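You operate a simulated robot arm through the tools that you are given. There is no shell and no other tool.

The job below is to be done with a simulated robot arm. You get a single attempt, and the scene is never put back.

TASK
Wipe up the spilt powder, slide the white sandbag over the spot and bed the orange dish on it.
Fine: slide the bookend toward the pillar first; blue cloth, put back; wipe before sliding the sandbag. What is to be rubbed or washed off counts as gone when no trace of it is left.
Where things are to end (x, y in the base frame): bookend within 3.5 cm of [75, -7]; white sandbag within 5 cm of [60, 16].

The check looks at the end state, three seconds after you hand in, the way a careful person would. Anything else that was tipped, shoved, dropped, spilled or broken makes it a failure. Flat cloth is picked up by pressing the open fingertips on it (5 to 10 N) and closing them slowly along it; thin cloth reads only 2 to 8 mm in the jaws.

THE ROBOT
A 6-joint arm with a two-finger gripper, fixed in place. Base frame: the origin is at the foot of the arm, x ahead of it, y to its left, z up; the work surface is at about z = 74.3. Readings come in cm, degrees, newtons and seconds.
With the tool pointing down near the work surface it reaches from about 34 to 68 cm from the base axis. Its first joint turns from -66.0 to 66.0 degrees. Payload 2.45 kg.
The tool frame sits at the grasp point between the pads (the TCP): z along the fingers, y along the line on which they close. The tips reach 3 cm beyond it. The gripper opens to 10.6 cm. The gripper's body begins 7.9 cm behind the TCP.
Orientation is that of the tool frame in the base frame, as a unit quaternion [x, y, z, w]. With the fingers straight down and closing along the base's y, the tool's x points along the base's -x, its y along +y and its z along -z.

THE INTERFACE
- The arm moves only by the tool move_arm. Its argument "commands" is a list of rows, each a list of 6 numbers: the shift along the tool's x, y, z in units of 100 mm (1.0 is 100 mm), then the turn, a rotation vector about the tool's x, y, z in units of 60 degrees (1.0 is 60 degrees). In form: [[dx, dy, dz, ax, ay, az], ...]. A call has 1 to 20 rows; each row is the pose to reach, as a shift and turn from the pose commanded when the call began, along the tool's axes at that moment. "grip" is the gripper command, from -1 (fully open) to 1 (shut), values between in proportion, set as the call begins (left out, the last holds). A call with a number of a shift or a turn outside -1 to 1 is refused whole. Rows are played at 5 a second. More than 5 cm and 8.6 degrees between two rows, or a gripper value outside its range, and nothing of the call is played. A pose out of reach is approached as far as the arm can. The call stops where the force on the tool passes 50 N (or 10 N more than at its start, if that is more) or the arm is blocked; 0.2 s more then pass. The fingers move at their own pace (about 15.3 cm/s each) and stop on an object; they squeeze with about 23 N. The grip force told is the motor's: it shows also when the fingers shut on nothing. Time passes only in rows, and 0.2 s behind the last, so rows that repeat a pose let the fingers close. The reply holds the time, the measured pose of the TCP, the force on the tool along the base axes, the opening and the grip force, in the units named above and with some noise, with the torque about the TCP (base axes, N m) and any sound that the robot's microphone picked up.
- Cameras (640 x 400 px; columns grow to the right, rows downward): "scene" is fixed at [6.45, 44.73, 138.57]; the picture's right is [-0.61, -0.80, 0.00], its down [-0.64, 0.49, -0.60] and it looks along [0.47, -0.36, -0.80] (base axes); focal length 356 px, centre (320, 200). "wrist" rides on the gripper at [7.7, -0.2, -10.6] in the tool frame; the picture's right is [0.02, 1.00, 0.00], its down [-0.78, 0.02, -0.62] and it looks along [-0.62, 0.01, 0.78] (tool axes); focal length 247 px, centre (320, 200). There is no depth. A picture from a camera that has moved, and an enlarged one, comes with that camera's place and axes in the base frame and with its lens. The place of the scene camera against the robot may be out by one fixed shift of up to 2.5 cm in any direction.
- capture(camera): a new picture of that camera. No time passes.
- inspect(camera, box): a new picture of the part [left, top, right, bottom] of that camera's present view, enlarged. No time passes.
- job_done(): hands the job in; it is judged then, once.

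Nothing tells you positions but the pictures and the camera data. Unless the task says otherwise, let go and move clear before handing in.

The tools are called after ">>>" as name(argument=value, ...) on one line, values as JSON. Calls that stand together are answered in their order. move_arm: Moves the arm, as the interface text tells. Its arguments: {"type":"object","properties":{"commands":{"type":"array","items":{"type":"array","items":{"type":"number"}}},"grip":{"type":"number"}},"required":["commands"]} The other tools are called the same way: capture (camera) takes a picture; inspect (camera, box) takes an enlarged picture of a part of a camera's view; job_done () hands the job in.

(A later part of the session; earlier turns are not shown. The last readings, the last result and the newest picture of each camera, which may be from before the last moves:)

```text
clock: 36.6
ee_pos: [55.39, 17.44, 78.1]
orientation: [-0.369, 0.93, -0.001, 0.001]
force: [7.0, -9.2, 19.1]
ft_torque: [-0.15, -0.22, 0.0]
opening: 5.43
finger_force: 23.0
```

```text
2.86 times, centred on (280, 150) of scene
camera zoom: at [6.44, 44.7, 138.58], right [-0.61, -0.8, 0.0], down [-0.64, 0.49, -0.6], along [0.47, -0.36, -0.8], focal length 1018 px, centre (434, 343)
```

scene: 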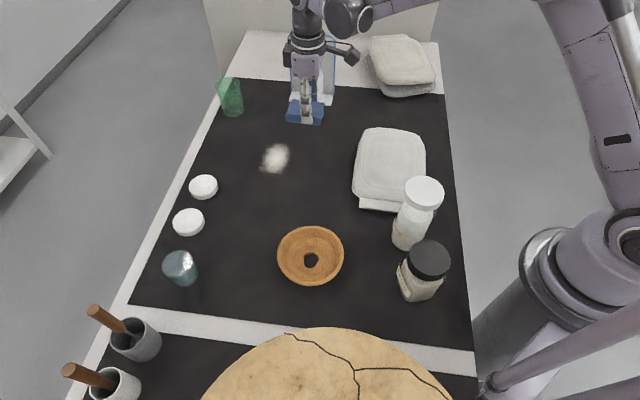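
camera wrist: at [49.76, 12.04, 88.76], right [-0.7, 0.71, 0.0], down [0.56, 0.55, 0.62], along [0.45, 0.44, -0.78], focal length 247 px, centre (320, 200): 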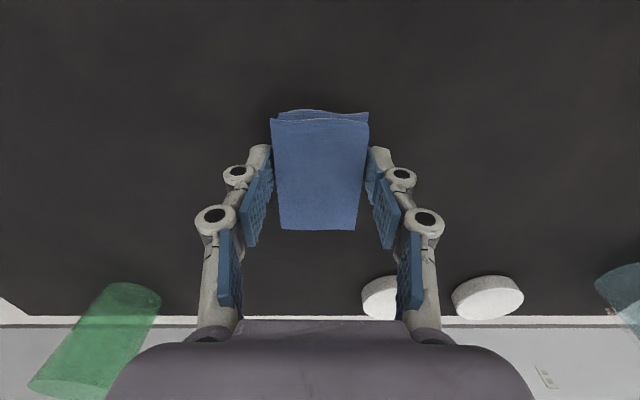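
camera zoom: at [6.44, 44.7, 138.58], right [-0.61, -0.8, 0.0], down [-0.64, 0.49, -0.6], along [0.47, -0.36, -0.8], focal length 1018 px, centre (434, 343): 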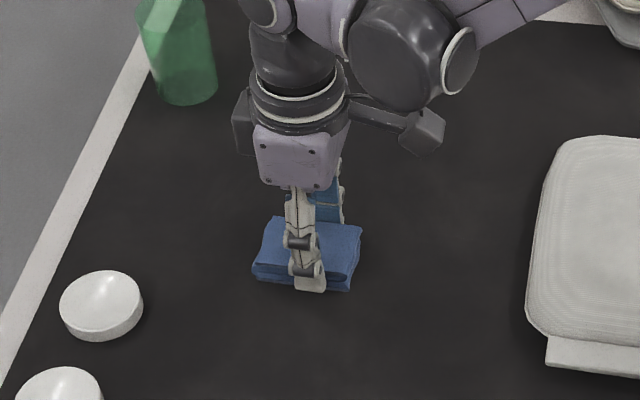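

No powder shows outside the cloth now. I'll make one more pass on the far side, then lift and look.

>>> move_arm(commands=[[-0.1, 0, -0.002, 0, 0, 0], [-0.2, 0, -0.002, 0, 0, 0], [-0.3, 0, -0.002, 0, 0, 0], [-0.3, -0.09, -0.002, 0, 0, 0], [-0.3, -0.18, -0.002, 0, 0, 0], [-0.3, -0.27, -0.002, 0, 0, 0], [-0.3, -0.36, -0.002, 0, 0, 0], [-0.3, -0.45, -0.002, 0, 0, 0], [-0.3, -0.54, -0.002, 0, 0, 0], [-0.3, -0.63, -0.002, 0, 0, 0], [-0.3, -0.72, -0.002, 0, 0, 0], [-0.3, -0.81, -0.002, 0, 0, 0], [-0.15, -0.7, -0.002, 0, 0, 0], [-0.15, -0.6, -0.002, 0, 0, 0], [-0.15, -0.5, -0.002, 0, 0, 0], [-0.15, -0.4, -0.002, 0, 0, 0], [-0.15, -0.3, -0.002, 0, 0, 0]])

>>> move_arm(commands=[[0, 0, -0.1, 0, 0, 0], [0, 0, -0.3, 0, 0, 0], [0.2, -0.2, -0.6, 0, 0, 0], [0.5, -0.5, -0.9, 0, 0, 0], [0.7, -0.7, -1.0, 0, 0, 0]])

>>> capture(camera="wrist")

>>> inspect(camera="scene", box=[200, 80, 360, 220])

```text
clock: 40.2
ee_pos: [58.46, 16.31, 78.2]
orientation: [-0.37, 0.929, -0.001, 0.001]
force: [0.4, -0.7, -0.4]
ft_torque: [0.01, 0.0, -0.03]
opening: 5.39
finger_force: 22.5
```

```text
refused: row 4 steps farther than a row can; nothing moved
```

```text
taken
camera wrist: at [52.86, 10.97, 88.86], right [-0.7, 0.71, 0.0], down [0.56, 0.55, 0.62], along [0.44, 0.44, -0.78], focal length 247 px, centre (320, 200)
```

wrist: 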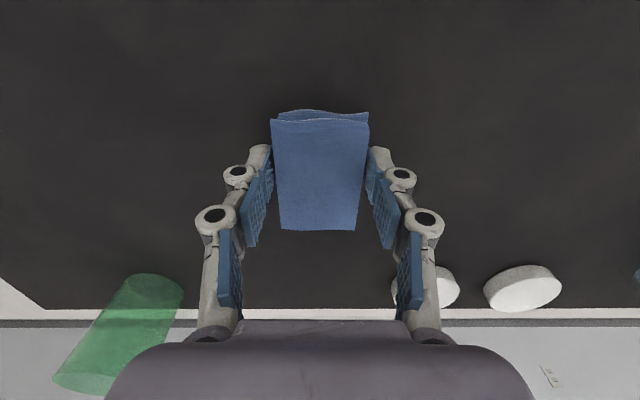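

```text
2.86 times, centred on (280, 150) of scene
camera zoom: at [6.45, 44.73, 138.57], right [-0.61, -0.8, 0.0], down [-0.64, 0.49, -0.6], along [0.47, -0.36, -0.8], focal length 1018 px, centre (434, 343)
```

zoom: 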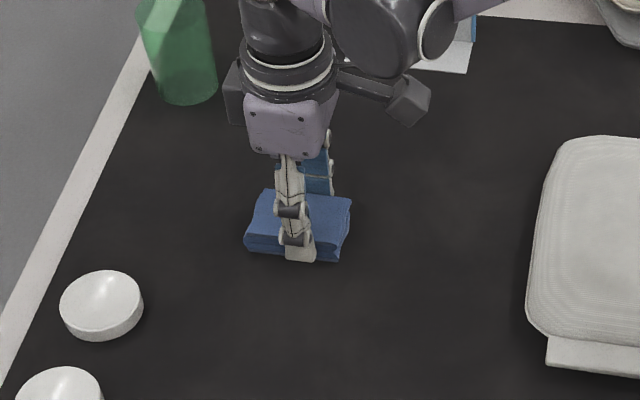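

The lift call was refused because its steps were too large. I'll lift with smaller steps and look.

>>> move_arm(commands=[[0, 0, -0.1, 0, 0, 0], [0, 0, -0.3, 0, 0, 0], [0.15, -0.15, -0.5, 0, 0, 0], [0.35, -0.35, -0.7, 0, 0, 0], [0.55, -0.55, -0.9, 0, 0, 0], [0.8, -0.8, -1.0, 0, 0, 0]])

>>> capture(camera="wrist")

>>> inspect(camera="scene", box=[200, 80, 360, 220])

```text
clock: 41.6
ee_pos: [58.05, 5.23, 88.16]
orientation: [-0.37, 0.929, 0.001, 0.0]
force: [0.2, -0.3, -0.8]
ft_torque: [0.0, -0.02, -0.02]
opening: 5.42
finger_force: 22.3
```

```text
taken
camera wrist: at [52.49, -0.28, 98.84], right [-0.7, 0.71, 0.0], down [0.56, 0.55, 0.62], along [0.44, 0.44, -0.78], focal length 247 px, centre (320, 200)
```

wrist: 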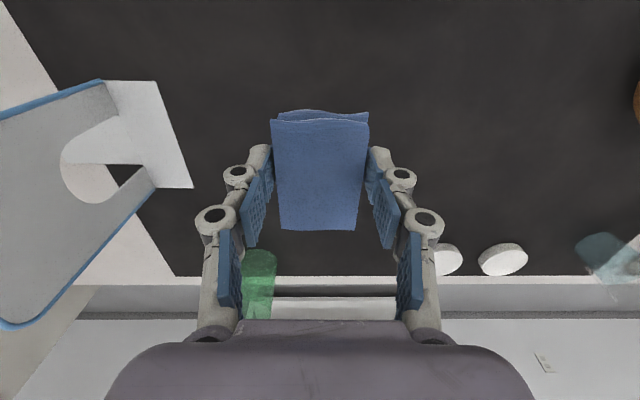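

```text
2.86 times, centred on (280, 150) of scene
camera zoom: at [6.45, 44.73, 138.57], right [-0.61, -0.8, 0.0], down [-0.64, 0.49, -0.6], along [0.47, -0.36, -0.8], focal length 1018 px, centre (434, 343)
```

zoom: 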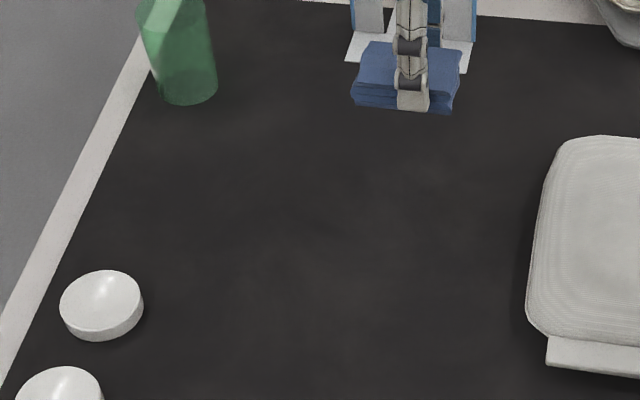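

>>> inspect(camera="scene", box=[245, 125, 315, 190])

>>> inspect(camera="wrist", box=[350, 100, 470, 220])

```text
6.15 times, centred on (280, 158) of scene
camera zoom: at [6.45, 44.73, 138.57], right [-0.61, -0.8, 0.0], down [-0.64, 0.49, -0.6], along [0.47, -0.36, -0.8], focal length 2193 px, centre (566, 462)
```

zoom: 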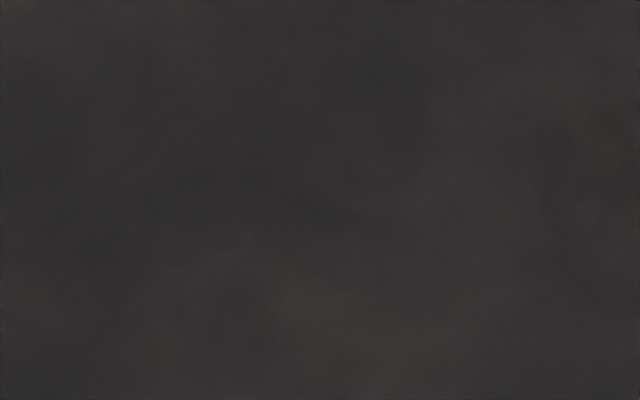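

```text
3.33 times, centred on (410, 160) of wrist
camera zoom: at [52.49, -0.28, 98.84], right [-0.7, 0.71, 0.0], down [0.56, 0.55, 0.62], along [0.44, 0.44, -0.78], focal length 823 px, centre (20, 333)
```

zoom: 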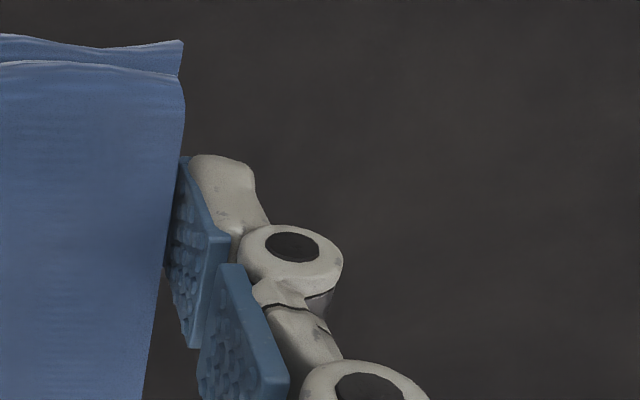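

The spot is completely clean in both views. I'll carry the cloth back to where it lay, near [49.3, -18.4].

>>> move_arm(commands=[[0.25, -0.124, 0, 0, 0, 0], [0.5, -0.248, 0, 0, 0, 0], [0.753, -0.373, 0, 0, 0, 0]])

>>> move_arm(commands=[[0.25, -0.124, 0, 0, 0, 0], [0.5, -0.248, 0, 0, 0, 0], [0.753, -0.373, 0, 0, 0, 0]])

>>> move_arm(commands=[[0.25, -0.124, 0, 0, 0, 0], [0.5, -0.248, 0, 0, 0, 0], [0.753, -0.373, 0, 0, 0, 0], [0.753, -0.373, 0, 0, 0, 0]])

>>> capture(camera="wrist")

```text
clock: 42.4
ee_pos: [54.92, -2.9, 88.14]
orientation: [-0.369, 0.929, 0.001, 0.001]
force: [0.2, -0.3, -0.3]
ft_torque: [0.0, -0.02, 0.01]
opening: 5.4
finger_force: 22.6
```

```text
clock: 43.2
ee_pos: [52.17, -10.72, 87.99]
orientation: [-0.37, 0.929, 0.0, 0.001]
force: [-0.6, -0.8, -0.9]
ft_torque: [0.01, -0.01, 0.01]
opening: 5.41
finger_force: 23.0
```

```text
clock: 44.2
ee_pos: [49.32, -18.92, 87.84]
orientation: [-0.37, 0.929, 0.0, 0.001]
force: [-0.3, -0.1, -0.6]
ft_torque: [0.0, -0.03, -0.03]
opening: 5.42
finger_force: 23.1
```

```text
taken
camera wrist: at [43.82, -24.27, 98.57], right [-0.7, 0.71, 0.0], down [0.56, 0.55, 0.62], along [0.44, 0.44, -0.78], focal length 247 px, centre (320, 200)
```

wrist: 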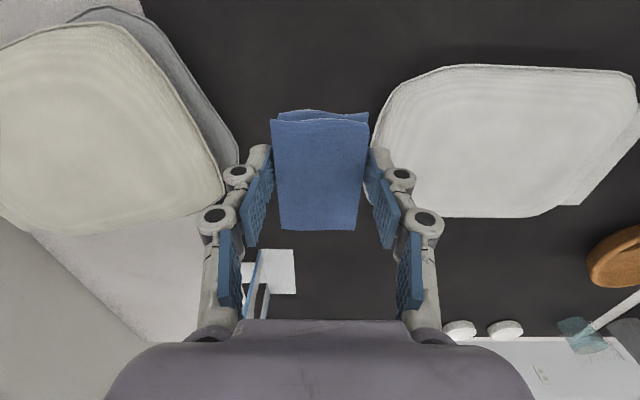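

I'm above the original place. I'll lower the cloth until it touches.

>>> move_arm(commands=[[-0.034, 0.036, 0.2, 0, 0, 0], [-0.034, 0.036, 0.4, 0, 0, 0], [-0.034, 0.036, 0.6, 0, 0, 0], [-0.034, 0.036, 0.8, 0, 0, 0], [-0.034, 0.036, 0.9, 0, 0, 0], [-0.034, 0.036, 0.955, 0, 0, 0], [-0.034, 0.036, 0.955, 0, 0, 0]])

>>> move_arm(commands=[[0, 0, 0, 0, 0, 0], [0, 0, 0, 0, 0, 0], [0, 0, 0, 0, 0, 0]], grip=-0.2)

>>> move_arm(commands=[[0, 0, -0.15, 0, 0, 0], [0, 0, -0.4, 0, 0, 0], [0, 0, -0.8, 0, 0, 0], [0, 0, -1.0, 0, 0, 0]])

>>> capture(camera="wrist")

>>> capture(camera="scene")

```text
clock: 45.8
ee_pos: [49.28, -18.22, 78.42]
orientation: [-0.37, 0.929, 0.0, 0.001]
force: [0.4, -0.7, -0.8]
ft_torque: [0.01, 0.02, 0.0]
opening: 5.39
finger_force: 23.0
```

```text
clock: 46.6
ee_pos: [49.31, -18.19, 78.57]
orientation: [-0.37, 0.929, 0.0, 0.001]
force: [0.7, 0.1, 0.1]
ft_torque: [0.03, -0.01, 0.02]
opening: 6.38
finger_force: 0.0
```

```text
clock: 47.6
ee_pos: [49.44, -18.12, 88.35]
orientation: [-0.37, 0.929, 0.001, 0.001]
force: [0.7, 0.0, 0.2]
ft_torque: [0.0, -0.02, -0.01]
opening: 6.36
finger_force: 0.1
```

```text
taken
camera wrist: at [43.85, -23.51, 99.16], right [-0.7, 0.71, 0.0], down [0.56, 0.55, 0.62], along [0.44, 0.44, -0.78], focal length 247 px, centre (320, 200)
```

wrist: 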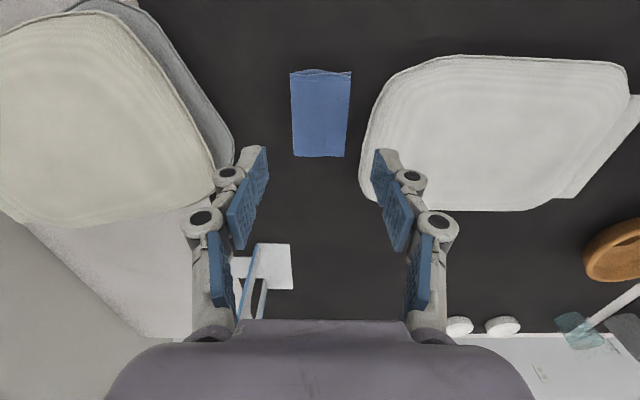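

```text
taken
```

scene: 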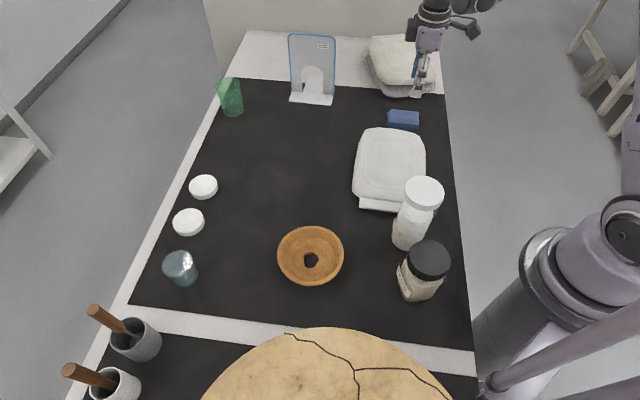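

The cloth is back within a few millimetres of its place. The sandbag centre looks to be near [40.4, -4.7], so a push along (0.71, 0.71), square to its long side, takes it to [60, 16]. I'll move behind it.

>>> move_arm(commands=[[0, 0, -0.3, 0, 0, 0], [0.1, 0.2, -0.6, 0, 0, 0], [0.2, 0.5, -0.7, 0, 0, 0], [0.375, 0.78, -0.7, 0, 0, 0]], grip=-0.6)

>>> move_arm(commands=[[0.1, 0.2, 0, 0, 0, 0], [0.2, 0.5, 0, 0, 0, 0], [0.375, 0.78, 0, 0, 0, 0], [0.375, 0.78, 0, 0, 0, 0]])

>>> capture(camera="wrist")

>>> capture(camera="scene")

```text
clock: 48.6
ee_pos: [41.18, -15.2, 95.63]
orientation: [-0.37, 0.929, -0.001, 0.002]
force: [0.5, 0.4, -0.3]
ft_torque: [0.0, -0.02, -0.01]
opening: 8.49
finger_force: 0.0
```

```text
clock: 49.6
ee_pos: [33.05, -12.04, 95.55]
orientation: [-0.369, 0.929, -0.001, 0.0]
force: [-0.3, -0.9, -0.4]
ft_torque: [-0.04, 0.0, 0.0]
opening: 8.5
finger_force: 0.0
```

```text
taken
camera wrist: at [27.55, -17.46, 106.13], right [-0.7, 0.71, 0.0], down [0.56, 0.55, 0.62], along [0.44, 0.44, -0.78], focal length 247 px, centre (320, 200)
```

wrist: 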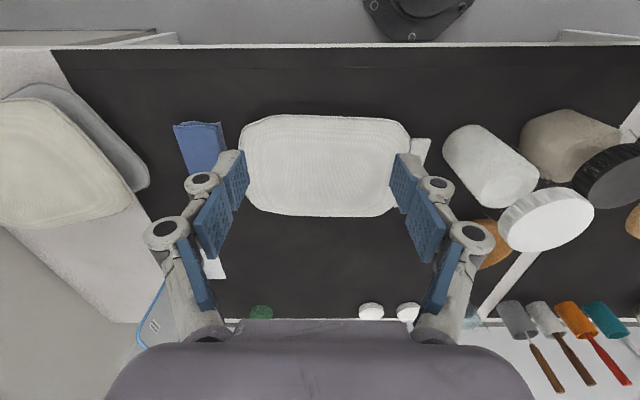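

```text
taken
```

scene: 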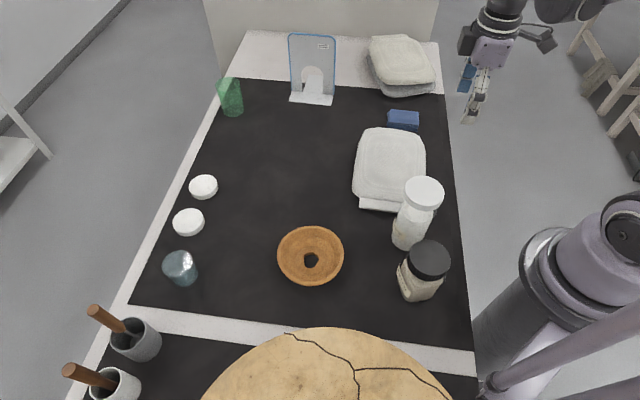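

I'm right behind the sandbag's long side, centred on it. I'll open wide and descend, with the tips about 1 cm above the mat.

>>> move_arm(commands=[[0, 0, 0.3, 0, 0, 0], [0, 0, 0.6, 0, 0, 0], [0, 0, 0.8, 0, 0, 0], [0, 0, 1.0, 0, 0, 0]], grip=-1)

>>> move_arm(commands=[[0, 0, 0.2, 0, 0, 0], [0, 0, 0.4, 0, 0, 0], [0, 0, 0.6, 0, 0, 0], [0, 0, 0.73, 0, 0, 0], [0, 0, 0.73, 0, 0, 0]])

>>> capture(camera="wrist")

>>> inspect(camera="scene", box=[320, 80, 520, 240])

```text
clock: 50.6
ee_pos: [33.16, -12.09, 85.6]
orientation: [-0.37, 0.929, -0.001, 0.001]
force: [-0.5, 1.0, 0.0]
ft_torque: [0.01, -0.01, 0.01]
opening: 10.59
finger_force: 0.0
```

```text
clock: 51.8
ee_pos: [33.15, -12.01, 78.33]
orientation: [-0.369, 0.929, 0.001, 0.001]
force: [0.9, 0.6, -0.1]
ft_torque: [0.03, 0.02, -0.03]
opening: 10.6
finger_force: 0.2
```

```text
taken
camera wrist: at [27.68, -17.38, 89.03], right [-0.7, 0.71, 0.0], down [0.56, 0.55, 0.62], along [0.44, 0.44, -0.78], focal length 247 px, centre (320, 200)
```

wrist: 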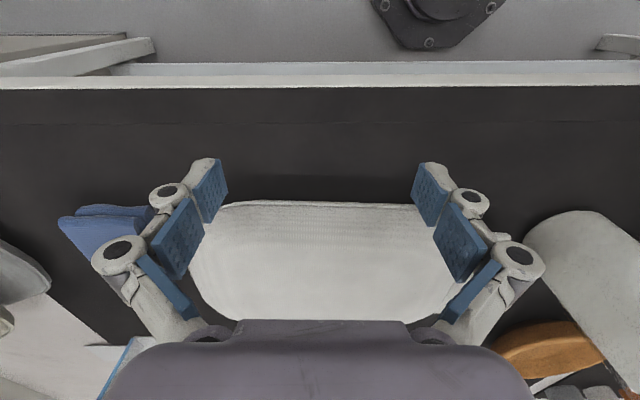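

```text
2.50 times, centred on (420, 160) of scene
camera zoom: at [6.45, 44.73, 138.57], right [-0.61, -0.8, 0.0], down [-0.64, 0.49, -0.6], along [0.47, -0.36, -0.8], focal length 891 px, centre (70, 300)
```

zoom: 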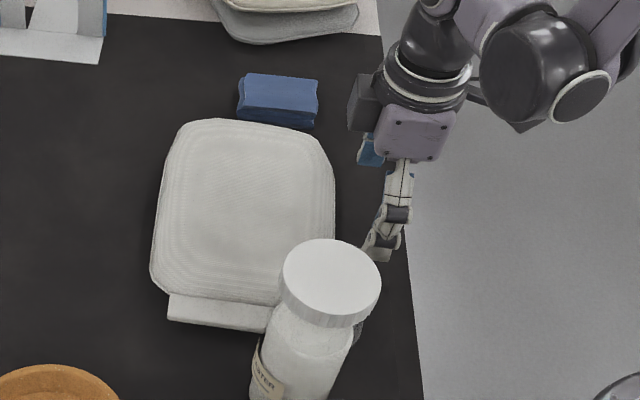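

The fingers are behind the bag with clear space. I'll push slowly along the bag's short axis and watch the force.

>>> move_arm(commands=[[-0.08, 0, 0, 0, 0, 0], [-0.16, 0, 0, 0, 0, 0], [-0.24, 0, 0, 0, 0, 0], [-0.32, 0, 0, 0, 0, 0], [-0.4, 0, 0, 0, 0, 0], [-0.48, 0, 0, 0, 0, 0], [-0.48, 0, 0, 0, 0, 0]])

>>> capture(camera="wrist")

>>> capture(camera="scene")

```text
clock: 53.4
ee_pos: [36.54, -8.66, 78.13]
orientation: [-0.369, 0.929, 0.0, 0.001]
force: [-9.3, -9.0, 7.9]
ft_torque: [-0.1, 0.0, 0.27]
opening: 10.61
finger_force: 0.0
```

```text
taken
camera wrist: at [31.14, -14.09, 88.94], right [-0.7, 0.71, 0.0], down [0.56, 0.55, 0.62], along [0.44, 0.44, -0.78], focal length 247 px, centre (320, 200)
```

wrist: 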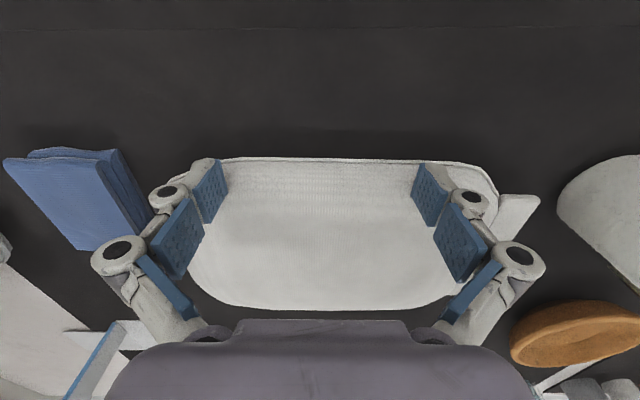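

```text
taken
```

scene: 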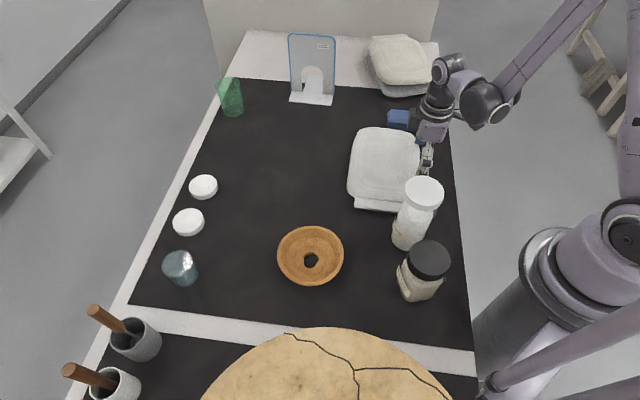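

The bag slides at about 13 N and stays square. I'll continue.

>>> move_arm(commands=[[-0.1, 0, 0, 0, 0, 0], [-0.2, 0, 0, 0, 0, 0], [-0.3, 0, 0, 0, 0, 0], [-0.4, 0, 0, 0, 0, 0], [-0.5, 0, 0, 0, 0, 0], [-0.6, 0, 0, 0, 0, 0], [-0.7, 0, 0, 0, 0, 0], [-0.8, 0, 0, 0, 0, 0], [-0.9, 0, 0, 0, 0, 0], [-1.0, 0, 0, 0, 0, 0]])

>>> capture(camera="wrist")

>>> capture(camera="scene")

```text
clock: 54.2
ee_pos: [38.48, -6.82, 78.29]
orientation: [-0.369, 0.929, -0.002, -0.004]
force: [-2.7, -2.4, 17.4]
ft_torque: [0.16, -0.08, 0.14]
opening: 10.63
finger_force: 0.3
stopped in row 4: the force on the tool passed its limit at 51 N (the readings are from after the stop); the commanded pose is now the measured one
```

```text
taken
camera wrist: at [33.06, -12.21, 89.01], right [-0.7, 0.71, 0.0], down [0.56, 0.55, 0.62], along [0.44, 0.43, -0.79], focal length 247 px, centre (320, 200)
```

wrist: 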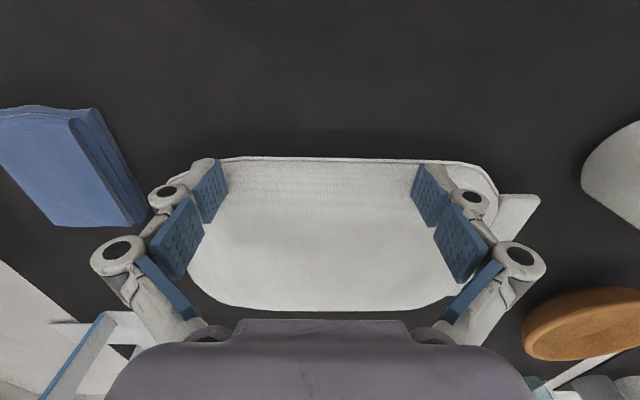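

```text
taken
```

scene: 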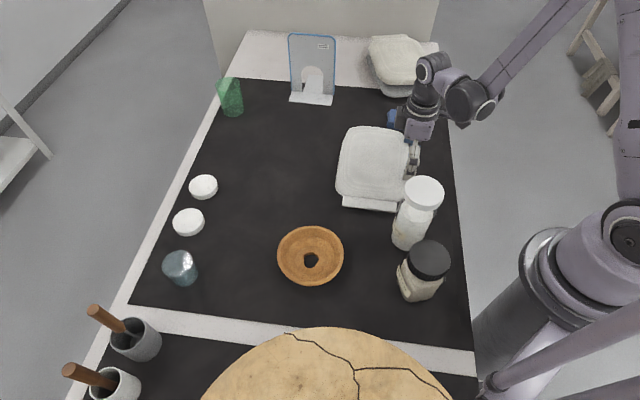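

The push hit the force limit at that speed, though nothing blocks the bag. I'll raise a hair and push more slowly.

>>> move_arm(commands=[[0, 0, -0.02, 0, 0, 0], [-0.03, 0, -0.02, 0, 0, 0], [-0.06, 0, -0.02, 0, 0, 0], [-0.1, 0, -0.02, 0, 0, 0], [-0.14, 0, -0.02, 0, 0, 0], [-0.18, 0, -0.02, 0, 0, 0], [-0.22, 0, -0.02, 0, 0, 0], [-0.26, 0, -0.02, 0, 0, 0], [-0.3, 0, -0.02, 0, 0, 0]])

>>> capture(camera="wrist")

```text
clock: 55.6
ee_pos: [39.42, -5.91, 78.47]
orientation: [-0.369, 0.929, -0.004, -0.007]
force: [-2.9, -3.4, 16.7]
ft_torque: [0.13, -0.08, 0.01]
opening: 10.63
finger_force: 0.5
stopped in row 6: the force on the tool passed its limit at 52 N (the readings are from after the stop); the commanded pose is now the measured one
```

```text
taken
camera wrist: at [34.11, -11.17, 89.27], right [-0.7, 0.71, 0.0], down [0.57, 0.56, 0.61], along [0.43, 0.43, -0.79], focal length 247 px, centre (320, 200)
```

wrist: 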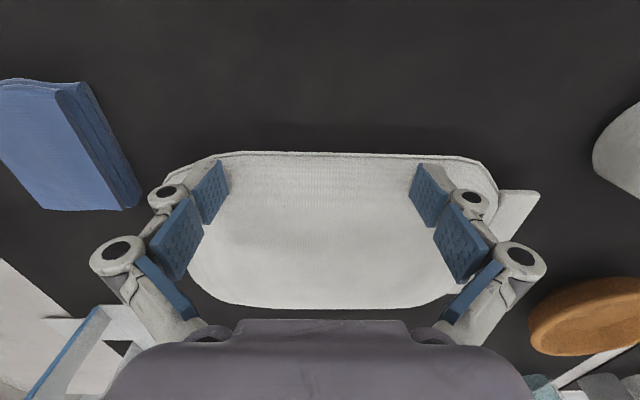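

The tips seem to have climbed onto the bag's lip, since there is a steady upward force. I'll back off and look before going in lower.

>>> move_arm(commands=[[0.03, 0, -0.02, 0, 0, 0], [0.1, 0, -0.04, 0, 0, 0], [0.2, 0, -0.04, 0, 0, 0], [0.35, 0, -0.04, 0, 0, 0], [0.35, 0, -0.04, 0, 0, 0]])

>>> capture(camera="wrist")

>>> inspect(camera="scene", box=[320, 80, 480, 220])

```text
clock: 56.8
ee_pos: [37.02, -8.24, 78.78]
orientation: [-0.369, 0.929, -0.004, -0.007]
force: [0.5, 0.4, -0.5]
ft_torque: [-0.01, 0.03, 0.03]
opening: 10.6
finger_force: 0.0
```

```text
taken
camera wrist: at [31.64, -13.53, 89.61], right [-0.7, 0.71, 0.0], down [0.56, 0.56, 0.61], along [0.44, 0.43, -0.79], focal length 247 px, centre (320, 200)
```

wrist: 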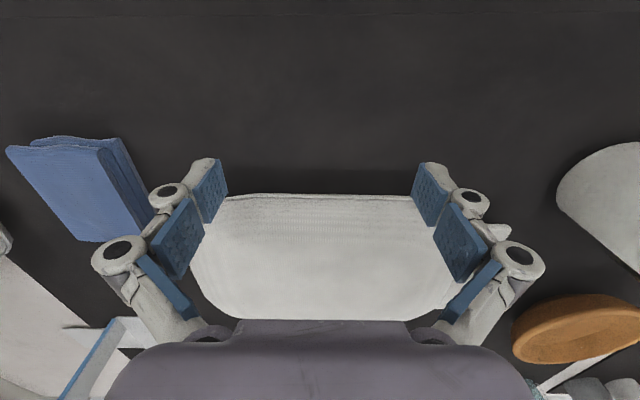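

```text
2.86 times, centred on (400, 150) of scene
camera zoom: at [6.45, 44.73, 138.57], right [-0.61, -0.8, 0.0], down [-0.64, 0.49, -0.6], along [0.47, -0.36, -0.8], focal length 1018 px, centre (91, 343)
```

zoom: 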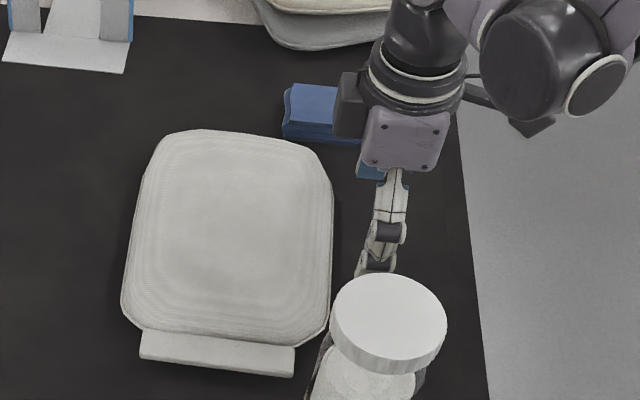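

The bag rim is about 1.6 cm ahead of the fingers and slopes outward at the bottom. I'll drop the tips nearly to the mat, straighten the tool and push again slowly.

>>> move_arm(commands=[[0.02, 0, 0.03, 0, -0.0153, 0], [0.02, 0, 0.07, 0, -0.0153, 0], [0.02, 0, 0.1, 0, -0.0153, 0], [0.02, 0, 0.1, 0, -0.0153, 0]])

>>> move_arm(commands=[[-0.04, 0, 0, 0, 0, 0], [-0.08, 0, 0, 0, 0, 0], [-0.12, 0, 0, 0, 0, 0], [-0.16, 0, 0, 0, 0, 0], [-0.2, 0, 0, 0, 0, 0], [-0.24, 0, 0, 0, 0, 0], [-0.28, 0, 0, 0, 0, 0], [-0.32, 0, 0, 0, 0, 0], [-0.36, 0, 0, 0, 0, 0]])

>>> capture(camera="wrist")

```text
clock: 57.8
ee_pos: [36.9, -8.37, 77.94]
orientation: [-0.368, 0.93, 0.0, 0.001]
force: [-1.3, 0.9, 0.3]
ft_torque: [0.01, -0.01, -0.02]
opening: 10.57
finger_force: 0.1
```

```text
clock: 59.8
ee_pos: [39.31, -6.05, 77.9]
orientation: [-0.368, 0.93, -0.001, 0.0]
force: [-12.3, -12.0, 19.5]
ft_torque: [0.03, -0.3, -0.23]
opening: 10.65
finger_force: 0.1
```

```text
taken
camera wrist: at [33.83, -11.36, 88.6], right [-0.7, 0.71, 0.0], down [0.56, 0.55, 0.62], along [0.44, 0.43, -0.78], focal length 247 px, centre (320, 200)
```

wrist: 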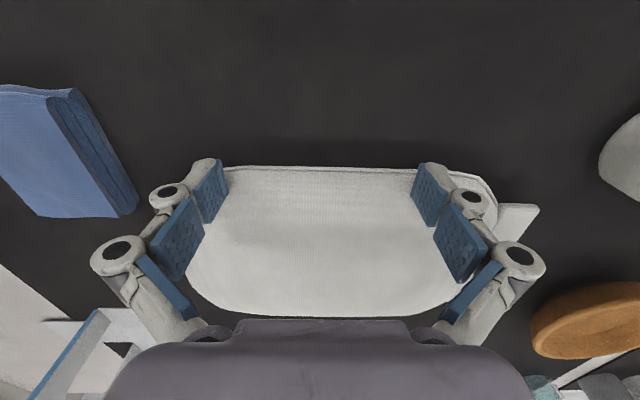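

The push contact is on a sloped side. I'll back off slightly, lower the tips to almost touch the mat, and try again.

>>> move_arm(commands=[[0.04, 0, 0, 0, 0, 0], [0.1, 0, 0.02, 0, 0, 0], [0.1, 0, 0.04, 0, 0, 0], [0.1, 0, 0.055, 0, 0, 0], [0.1, 0, 0.055, 0, 0, 0]])

```text
clock: 61.0
ee_pos: [38.81, -6.57, 77.34]
orientation: [-0.369, 0.929, 0.0, 0.001]
force: [0.0, 0.5, -0.4]
ft_torque: [0.06, 0.02, -0.02]
opening: 10.61
finger_force: 0.1
```

>>> move_arm(commands=[[0, 0, -0.01, 0, 0, 0], [-0.03, 0, -0.01, 0, 0, 0], [-0.06, 0, -0.01, 0, 0, 0], [-0.09, 0, -0.01, 0, 0, 0], [-0.12, 0, -0.01, 0, 0, 0], [-0.15, 0, -0.01, 0, 0, 0], [-0.18, 0, -0.01, 0, 0, 0], [-0.21, 0, -0.01, 0, 0, 0], [-0.24, 0, -0.01, 0, 0, 0], [-0.27, 0, -0.01, 0, 0, 0], [-0.3, 0, -0.01, 0, 0, 0]])

>>> capture(camera="wrist")

>>> inspect(camera="scene", box=[300, 80, 460, 220])

```text
clock: 62.8
ee_pos: [39.81, -5.62, 77.49]
orientation: [-0.368, 0.93, -0.004, -0.004]
force: [-3.0, -2.1, 15.2]
ft_torque: [0.09, -0.06, 0.13]
opening: 10.69
finger_force: 0.4
stopped in row 8: the force on the tool passed its limit at 61 N (the readings are from after the stop); the commanded pose is now the measured one
```

```text
taken
camera wrist: at [34.43, -10.9, 88.25], right [-0.7, 0.71, 0.0], down [0.56, 0.55, 0.61], along [0.44, 0.43, -0.79], focal length 247 px, centre (320, 200)
```

wrist: 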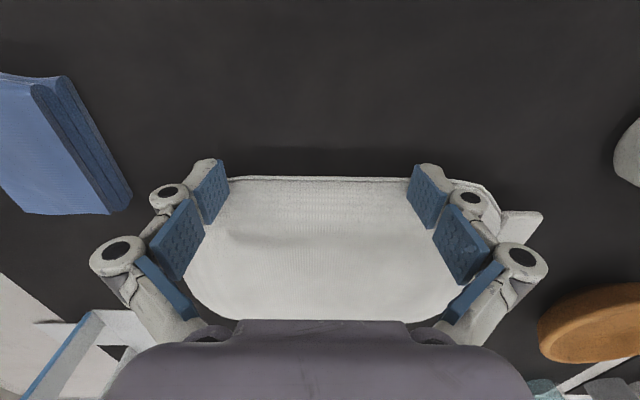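

```text
2.86 times, centred on (380, 150) of scene
camera zoom: at [6.43, 44.73, 138.58], right [-0.61, -0.8, 0.0], down [-0.64, 0.49, -0.6], along [0.47, -0.36, -0.8], focal length 1018 px, centre (149, 343)
```

zoom: 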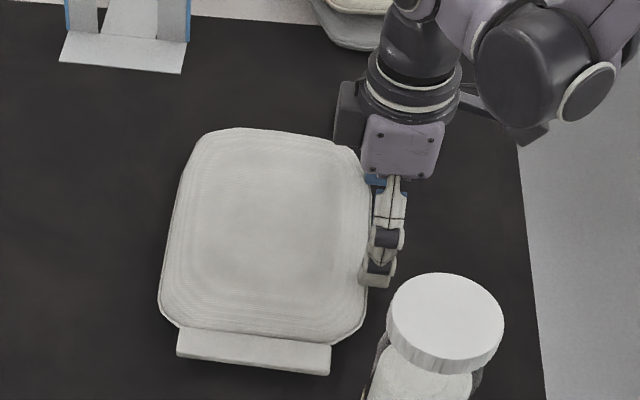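

The bag is moving with each push but the vertical wedging eats up the force budget. I'll relieve the vertical load by rising slightly at contact, then push on steadily.

>>> move_arm(commands=[[0, 0, -0.015, -0.004, -0.01, 0], [-0.04, 0, -0.02, -0.004, -0.01, 0], [-0.1, 0, -0.025, -0.004, -0.01, 0], [-0.18, 0, -0.03, -0.004, -0.01, 0], [-0.26, 0, -0.035, -0.004, -0.01, 0], [-0.34, 0, -0.035, -0.004, -0.01, 0], [-0.42, 0, -0.035, -0.004, -0.01, 0], [-0.5, 0, -0.035, -0.004, -0.01, 0]])

>>> capture(camera="wrist")

```text
clock: 64.6
ee_pos: [43.45, -2.19, 77.82]
orientation: [-0.368, 0.93, 0.001, 0.0]
force: [-10.9, -10.1, 16.4]
ft_torque: [0.11, 0.05, 0.28]
opening: 10.62
finger_force: 0.0
```

```text
taken
camera wrist: at [38.05, -7.56, 88.47], right [-0.7, 0.71, 0.0], down [0.56, 0.55, 0.62], along [0.44, 0.44, -0.78], focal length 247 px, centre (320, 200)
```

wrist: 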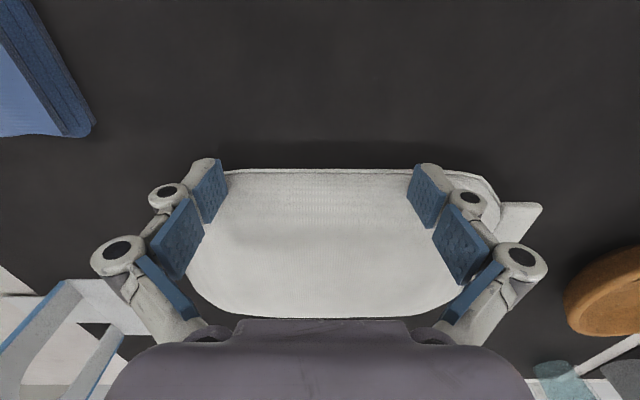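

That worked: 5 cm without a stop. I'll repeat the same pattern.

>>> move_arm(commands=[[0, 0, -0.012, 0, 0, 0], [-0.04, 0, -0.014, 0, 0, 0], [-0.1, 0, -0.016, 0, 0, 0], [-0.18, 0, -0.02, 0, 0, 0], [-0.26, 0, -0.024, 0, 0, 0], [-0.34, 0, -0.024, 0, 0, 0], [-0.42, 0, -0.024, 0, 0, 0], [-0.5, 0, -0.024, 0, 0, 0], [-0.58, 0, -0.024, 0, 0, 0]])

>>> capture(camera="wrist")

>>> capture(camera="scene")

```text
clock: 66.6
ee_pos: [47.72, 1.7, 77.98]
orientation: [-0.367, 0.93, 0.0, -0.001]
force: [-14.6, -13.9, 24.9]
ft_torque: [0.04, -0.05, 0.19]
opening: 10.65
finger_force: 0.3
```

```text
taken
camera wrist: at [42.25, -3.62, 88.72], right [-0.7, 0.71, 0.0], down [0.56, 0.55, 0.62], along [0.44, 0.43, -0.78], focal length 247 px, centre (320, 200)
```

wrist: 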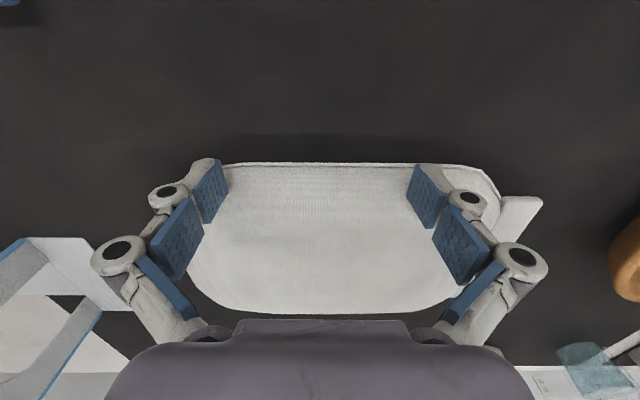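

```text
taken
```

scene: 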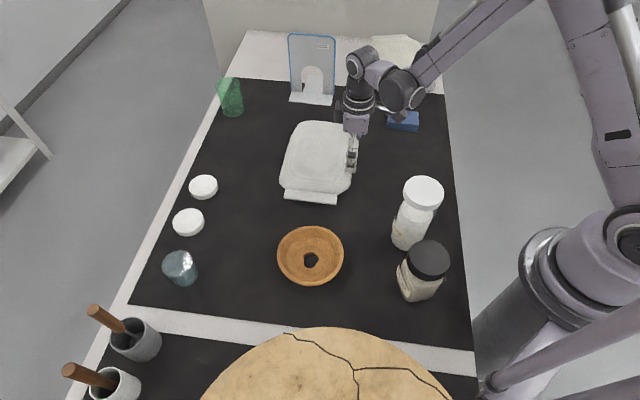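

The bag's centre is now near [51.7, 8.5], with about 11 cm to go. I'll continue.

>>> move_arm(commands=[[0, 0, -0.018, 0, 0, 0], [-0.04, 0, -0.02, 0, 0, 0], [-0.1, 0, -0.022, 0, 0, 0], [-0.18, 0, -0.026, 0, 0, 0], [-0.26, 0, -0.03, 0, 0, 0], [-0.34, 0, -0.03, 0, 0, 0], [-0.42, 0, -0.03, 0, 0, 0], [-0.5, 0, -0.03, 0, 0, 0], [-0.58, 0, -0.03, 0, 0, 0]])

>>> capture(camera="wrist")

>>> capture(camera="scene")

```text
clock: 68.6
ee_pos: [52.13, 5.78, 78.24]
orientation: [-0.368, 0.93, 0.001, 0.0]
force: [-10.0, -9.6, 12.8]
ft_torque: [-0.11, -0.15, 0.04]
opening: 10.67
finger_force: 0.3
```

```text
taken
camera wrist: at [46.57, 0.38, 89.0], right [-0.7, 0.71, 0.0], down [0.56, 0.55, 0.62], along [0.44, 0.44, -0.78], focal length 247 px, centre (320, 200)
```

wrist: 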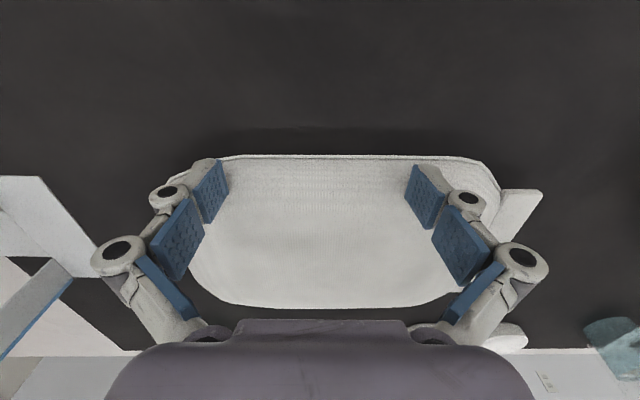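

```text
taken
```

scene: 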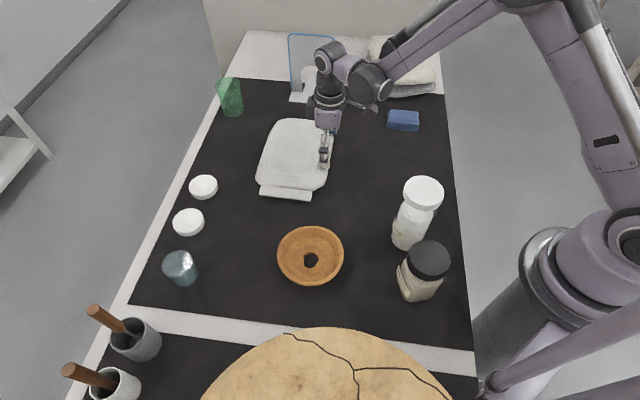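

The bag is now near [55.6, 12.7]. One last push of about 5 cm.

>>> move_arm(commands=[[0, 0, -0.008, 0, 0, 0], [-0.04, 0, -0.01, 0, 0, 0], [-0.1, 0, -0.012, 0, 0, 0], [-0.18, 0, -0.014, 0, 0, 0], [-0.26, 0, -0.016, 0, 0, 0], [-0.34, 0, -0.016, 0, 0, 0], [-0.42, 0, -0.016, 0, 0, 0], [-0.5, 0, -0.016, 0, 0, 0]])

>>> capture(camera="scene")

```text
clock: 70.4
ee_pos: [55.77, 9.16, 78.53]
orientation: [-0.367, 0.93, 0.0, 0.0]
force: [-10.6, -11.5, 14.2]
ft_torque: [-0.03, -0.08, 0.04]
opening: 10.66
finger_force: 0.1
```

```text
taken
```

scene: 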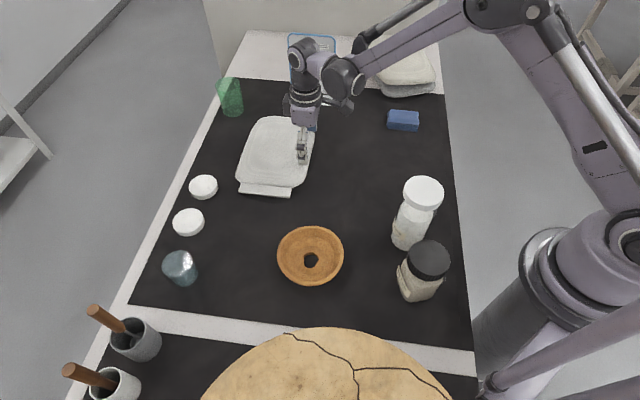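

The bag's centre is now near [59.4, 16]. I'll back away from it, rise, and check from the wrist.

>>> move_arm(commands=[[0.03, 0, -0.02, 0, 0, 0], [0.15, 0, -0.03, 0, 0, 0], [0.3, 0, -0.1, 0, 0, 0], [0.45, 0, -0.4, 0, 0, 0], [0.6, 0, -0.7, 0, 0, 0], [0.7, 0, -1.0, 0, 0, 0]])

>>> move_arm(commands=[[0.3, 0, -0.3, 0, 0, 0], [0.6, 0, -0.6, 0, 0, 0], [0.6, 0, -0.9, 0, 0, 0], [0.6, 0, -0.9, 0, 0, 0]])

>>> capture(camera="wrist")

>>> inspect(camera="scene", box=[180, 60, 380, 220])

```text
clock: 71.8
ee_pos: [50.76, 4.49, 88.51]
orientation: [-0.369, 0.93, 0.0, 0.0]
force: [0.2, 0.5, 0.4]
ft_torque: [0.0, -0.02, -0.01]
opening: 10.61
finger_force: 0.1
```

```text
clock: 72.8
ee_pos: [46.14, 0.16, 97.49]
orientation: [-0.368, 0.93, 0.002, 0.0]
force: [0.4, -0.2, 0.3]
ft_torque: [-0.03, 0.0, -0.03]
opening: 10.61
finger_force: 0.1
```

```text
taken
camera wrist: at [40.64, -5.31, 108.12], right [-0.7, 0.71, 0.0], down [0.56, 0.55, 0.62], along [0.44, 0.44, -0.78], focal length 247 px, centre (320, 200)
```

wrist: 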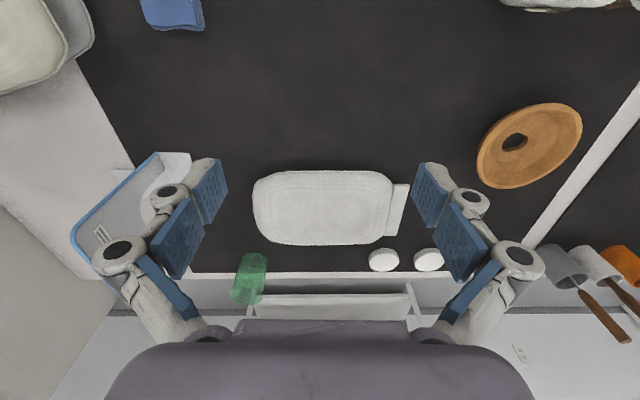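

```text
2.50 times, centred on (280, 140) of scene
camera zoom: at [6.45, 44.73, 138.57], right [-0.61, -0.8, 0.0], down [-0.64, 0.49, -0.6], along [0.47, -0.36, -0.8], focal length 891 px, centre (420, 350)
```

zoom: 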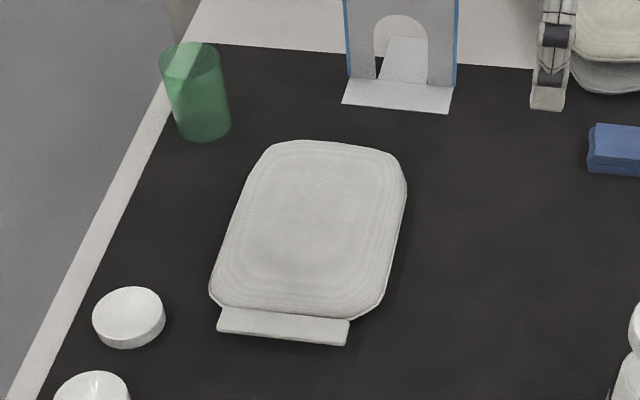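

Both cameras put the bag's centre within 2 cm of [60, 16], with nothing else disturbed. Now I'll go to the orange dish near [32, 26.5] and look at it closely.

>>> move_arm(commands=[[-0.02, 0.3, -0.1, 0, 0, 0], [-0.04, 0.6, -0.2, 0, 0, 0], [-0.07, 0.97, -0.2, 0, 0, 0]])

>>> move_arm(commands=[[-0.02, 0.3, 0, 0, 0, 0], [-0.04, 0.6, 0, 0, 0, 0], [-0.07, 0.97, 0, 0, 0, 0]])

>>> move_arm(commands=[[-0.02, 0.3, 0, 0, 0, 0], [-0.04, 0.6, 0, 0, 0, 0], [-0.07, 0.97, 0, 0, 0, 0], [-0.07, 0.97, 0, 0, 0, 0]])

>>> capture(camera="wrist")

>>> capture(camera="scene")

```text
clock: 73.6
ee_pos: [40.07, 7.64, 99.43]
orientation: [-0.367, 0.93, 0.001, 0.001]
force: [-0.6, 0.2, -1.4]
ft_torque: [0.01, 0.01, 0.02]
opening: 10.6
finger_force: 0.1
```

```text
clock: 74.4
ee_pos: [33.93, 15.31, 99.44]
orientation: [-0.368, 0.93, 0.001, 0.0]
force: [-0.2, 0.4, 0.2]
ft_torque: [-0.03, -0.04, 0.01]
opening: 10.59
finger_force: 0.1
```

```text
clock: 75.4
ee_pos: [27.81, 22.93, 99.55]
orientation: [-0.368, 0.93, 0.001, 0.0]
force: [0.3, -0.2, 0.5]
ft_torque: [0.0, 0.01, 0.01]
opening: 10.61
finger_force: 0.0
```

```text
taken
camera wrist: at [22.36, 17.46, 110.19], right [-0.7, 0.71, 0.0], down [0.56, 0.55, 0.62], along [0.44, 0.44, -0.78], focal length 247 px, centre (320, 200)
```

wrist: 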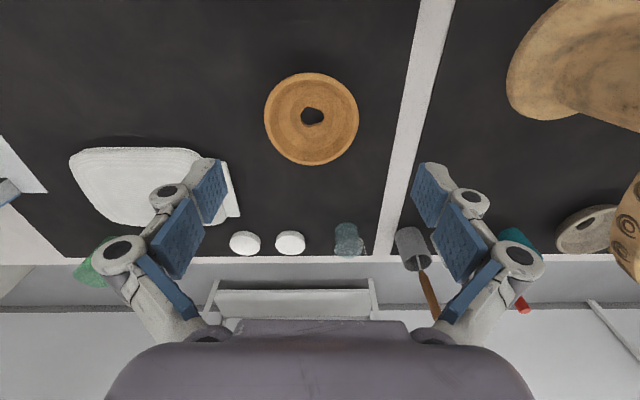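

```text
taken
```

scene: 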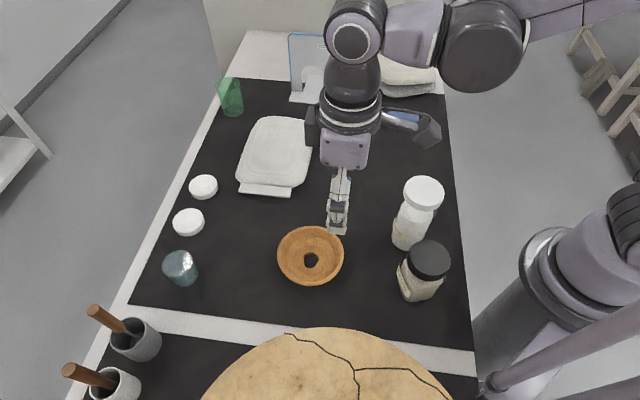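

>>> inspect(camera="wrist", box=[250, 60, 380, 180])

>>> inspect(camera="scene", box=[260, 205, 360, 305])

```text
3.33 times, centred on (315, 120) of wrist
camera zoom: at [22.36, 17.46, 110.19], right [-0.7, 0.71, 0.0], down [0.56, 0.55, 0.62], along [0.44, 0.44, -0.78], focal length 823 px, centre (337, 467)
```

zoom: 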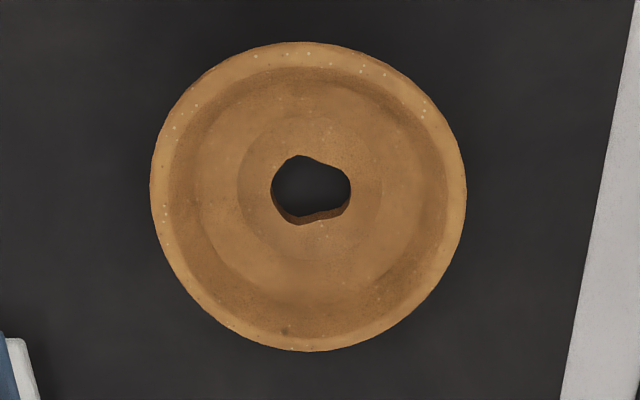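

```text
4.00 times, centred on (310, 255) of scene
camera zoom: at [6.45, 44.73, 138.57], right [-0.61, -0.8, 0.0], down [-0.64, 0.49, -0.6], along [0.47, -0.36, -0.8], focal length 1426 px, centre (360, -20)
```

zoom: 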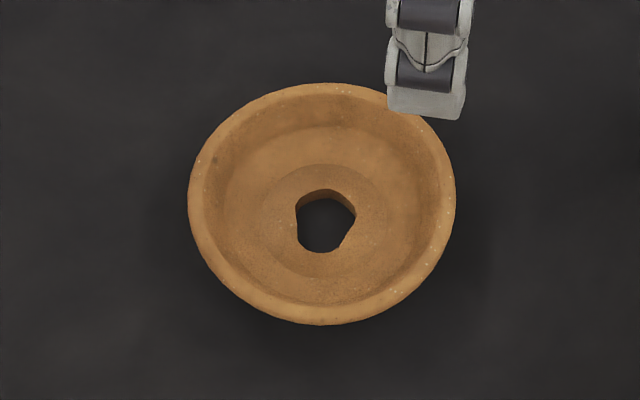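

The dish is a clay bowl about 13 cm across at [32, 25], with a hole in its base and a rim about 0.8 cm thick. I'll pinch its rim, but I need its height first, so I'll move lower for a second view.

>>> move_arm(commands=[[0, 0.1, 0.3, 0, 0, 0], [0, 0.2, 0.6, 0, 0, 0], [0, 0.3, 0.9, 0, 0, 0], [0, 0.3, 0.9, 0, 0, 0]], grip=0.4)

>>> capture(camera="wrist")

>>> inspect(camera="wrist", box=[180, 0, 400, 200])

```text
clock: 76.4
ee_pos: [25.85, 25.3, 90.59]
orientation: [-0.368, 0.93, 0.001, 0.001]
force: [0.2, -0.1, 0.7]
ft_torque: [0.0, 0.01, -0.01]
opening: 3.17
finger_force: 0.0
```

```text
taken
camera wrist: at [20.36, 19.87, 101.33], right [-0.7, 0.71, 0.0], down [0.56, 0.55, 0.62], along [0.44, 0.44, -0.78], focal length 247 px, centre (320, 200)
```

wrist: 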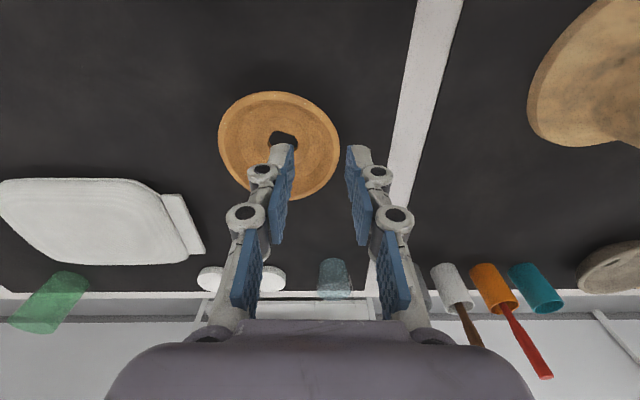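

```text
2.00 times, centred on (290, 100) of wrist
camera zoom: at [20.36, 19.87, 101.33], right [-0.7, 0.71, 0.0], down [0.56, 0.55, 0.62], along [0.44, 0.44, -0.78], focal length 494 px, centre (380, 400)
```

zoom: 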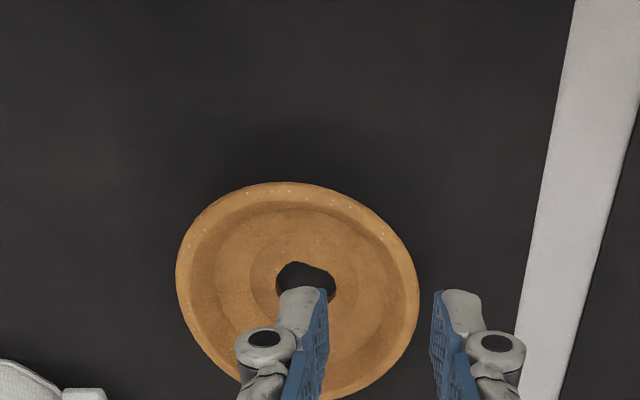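

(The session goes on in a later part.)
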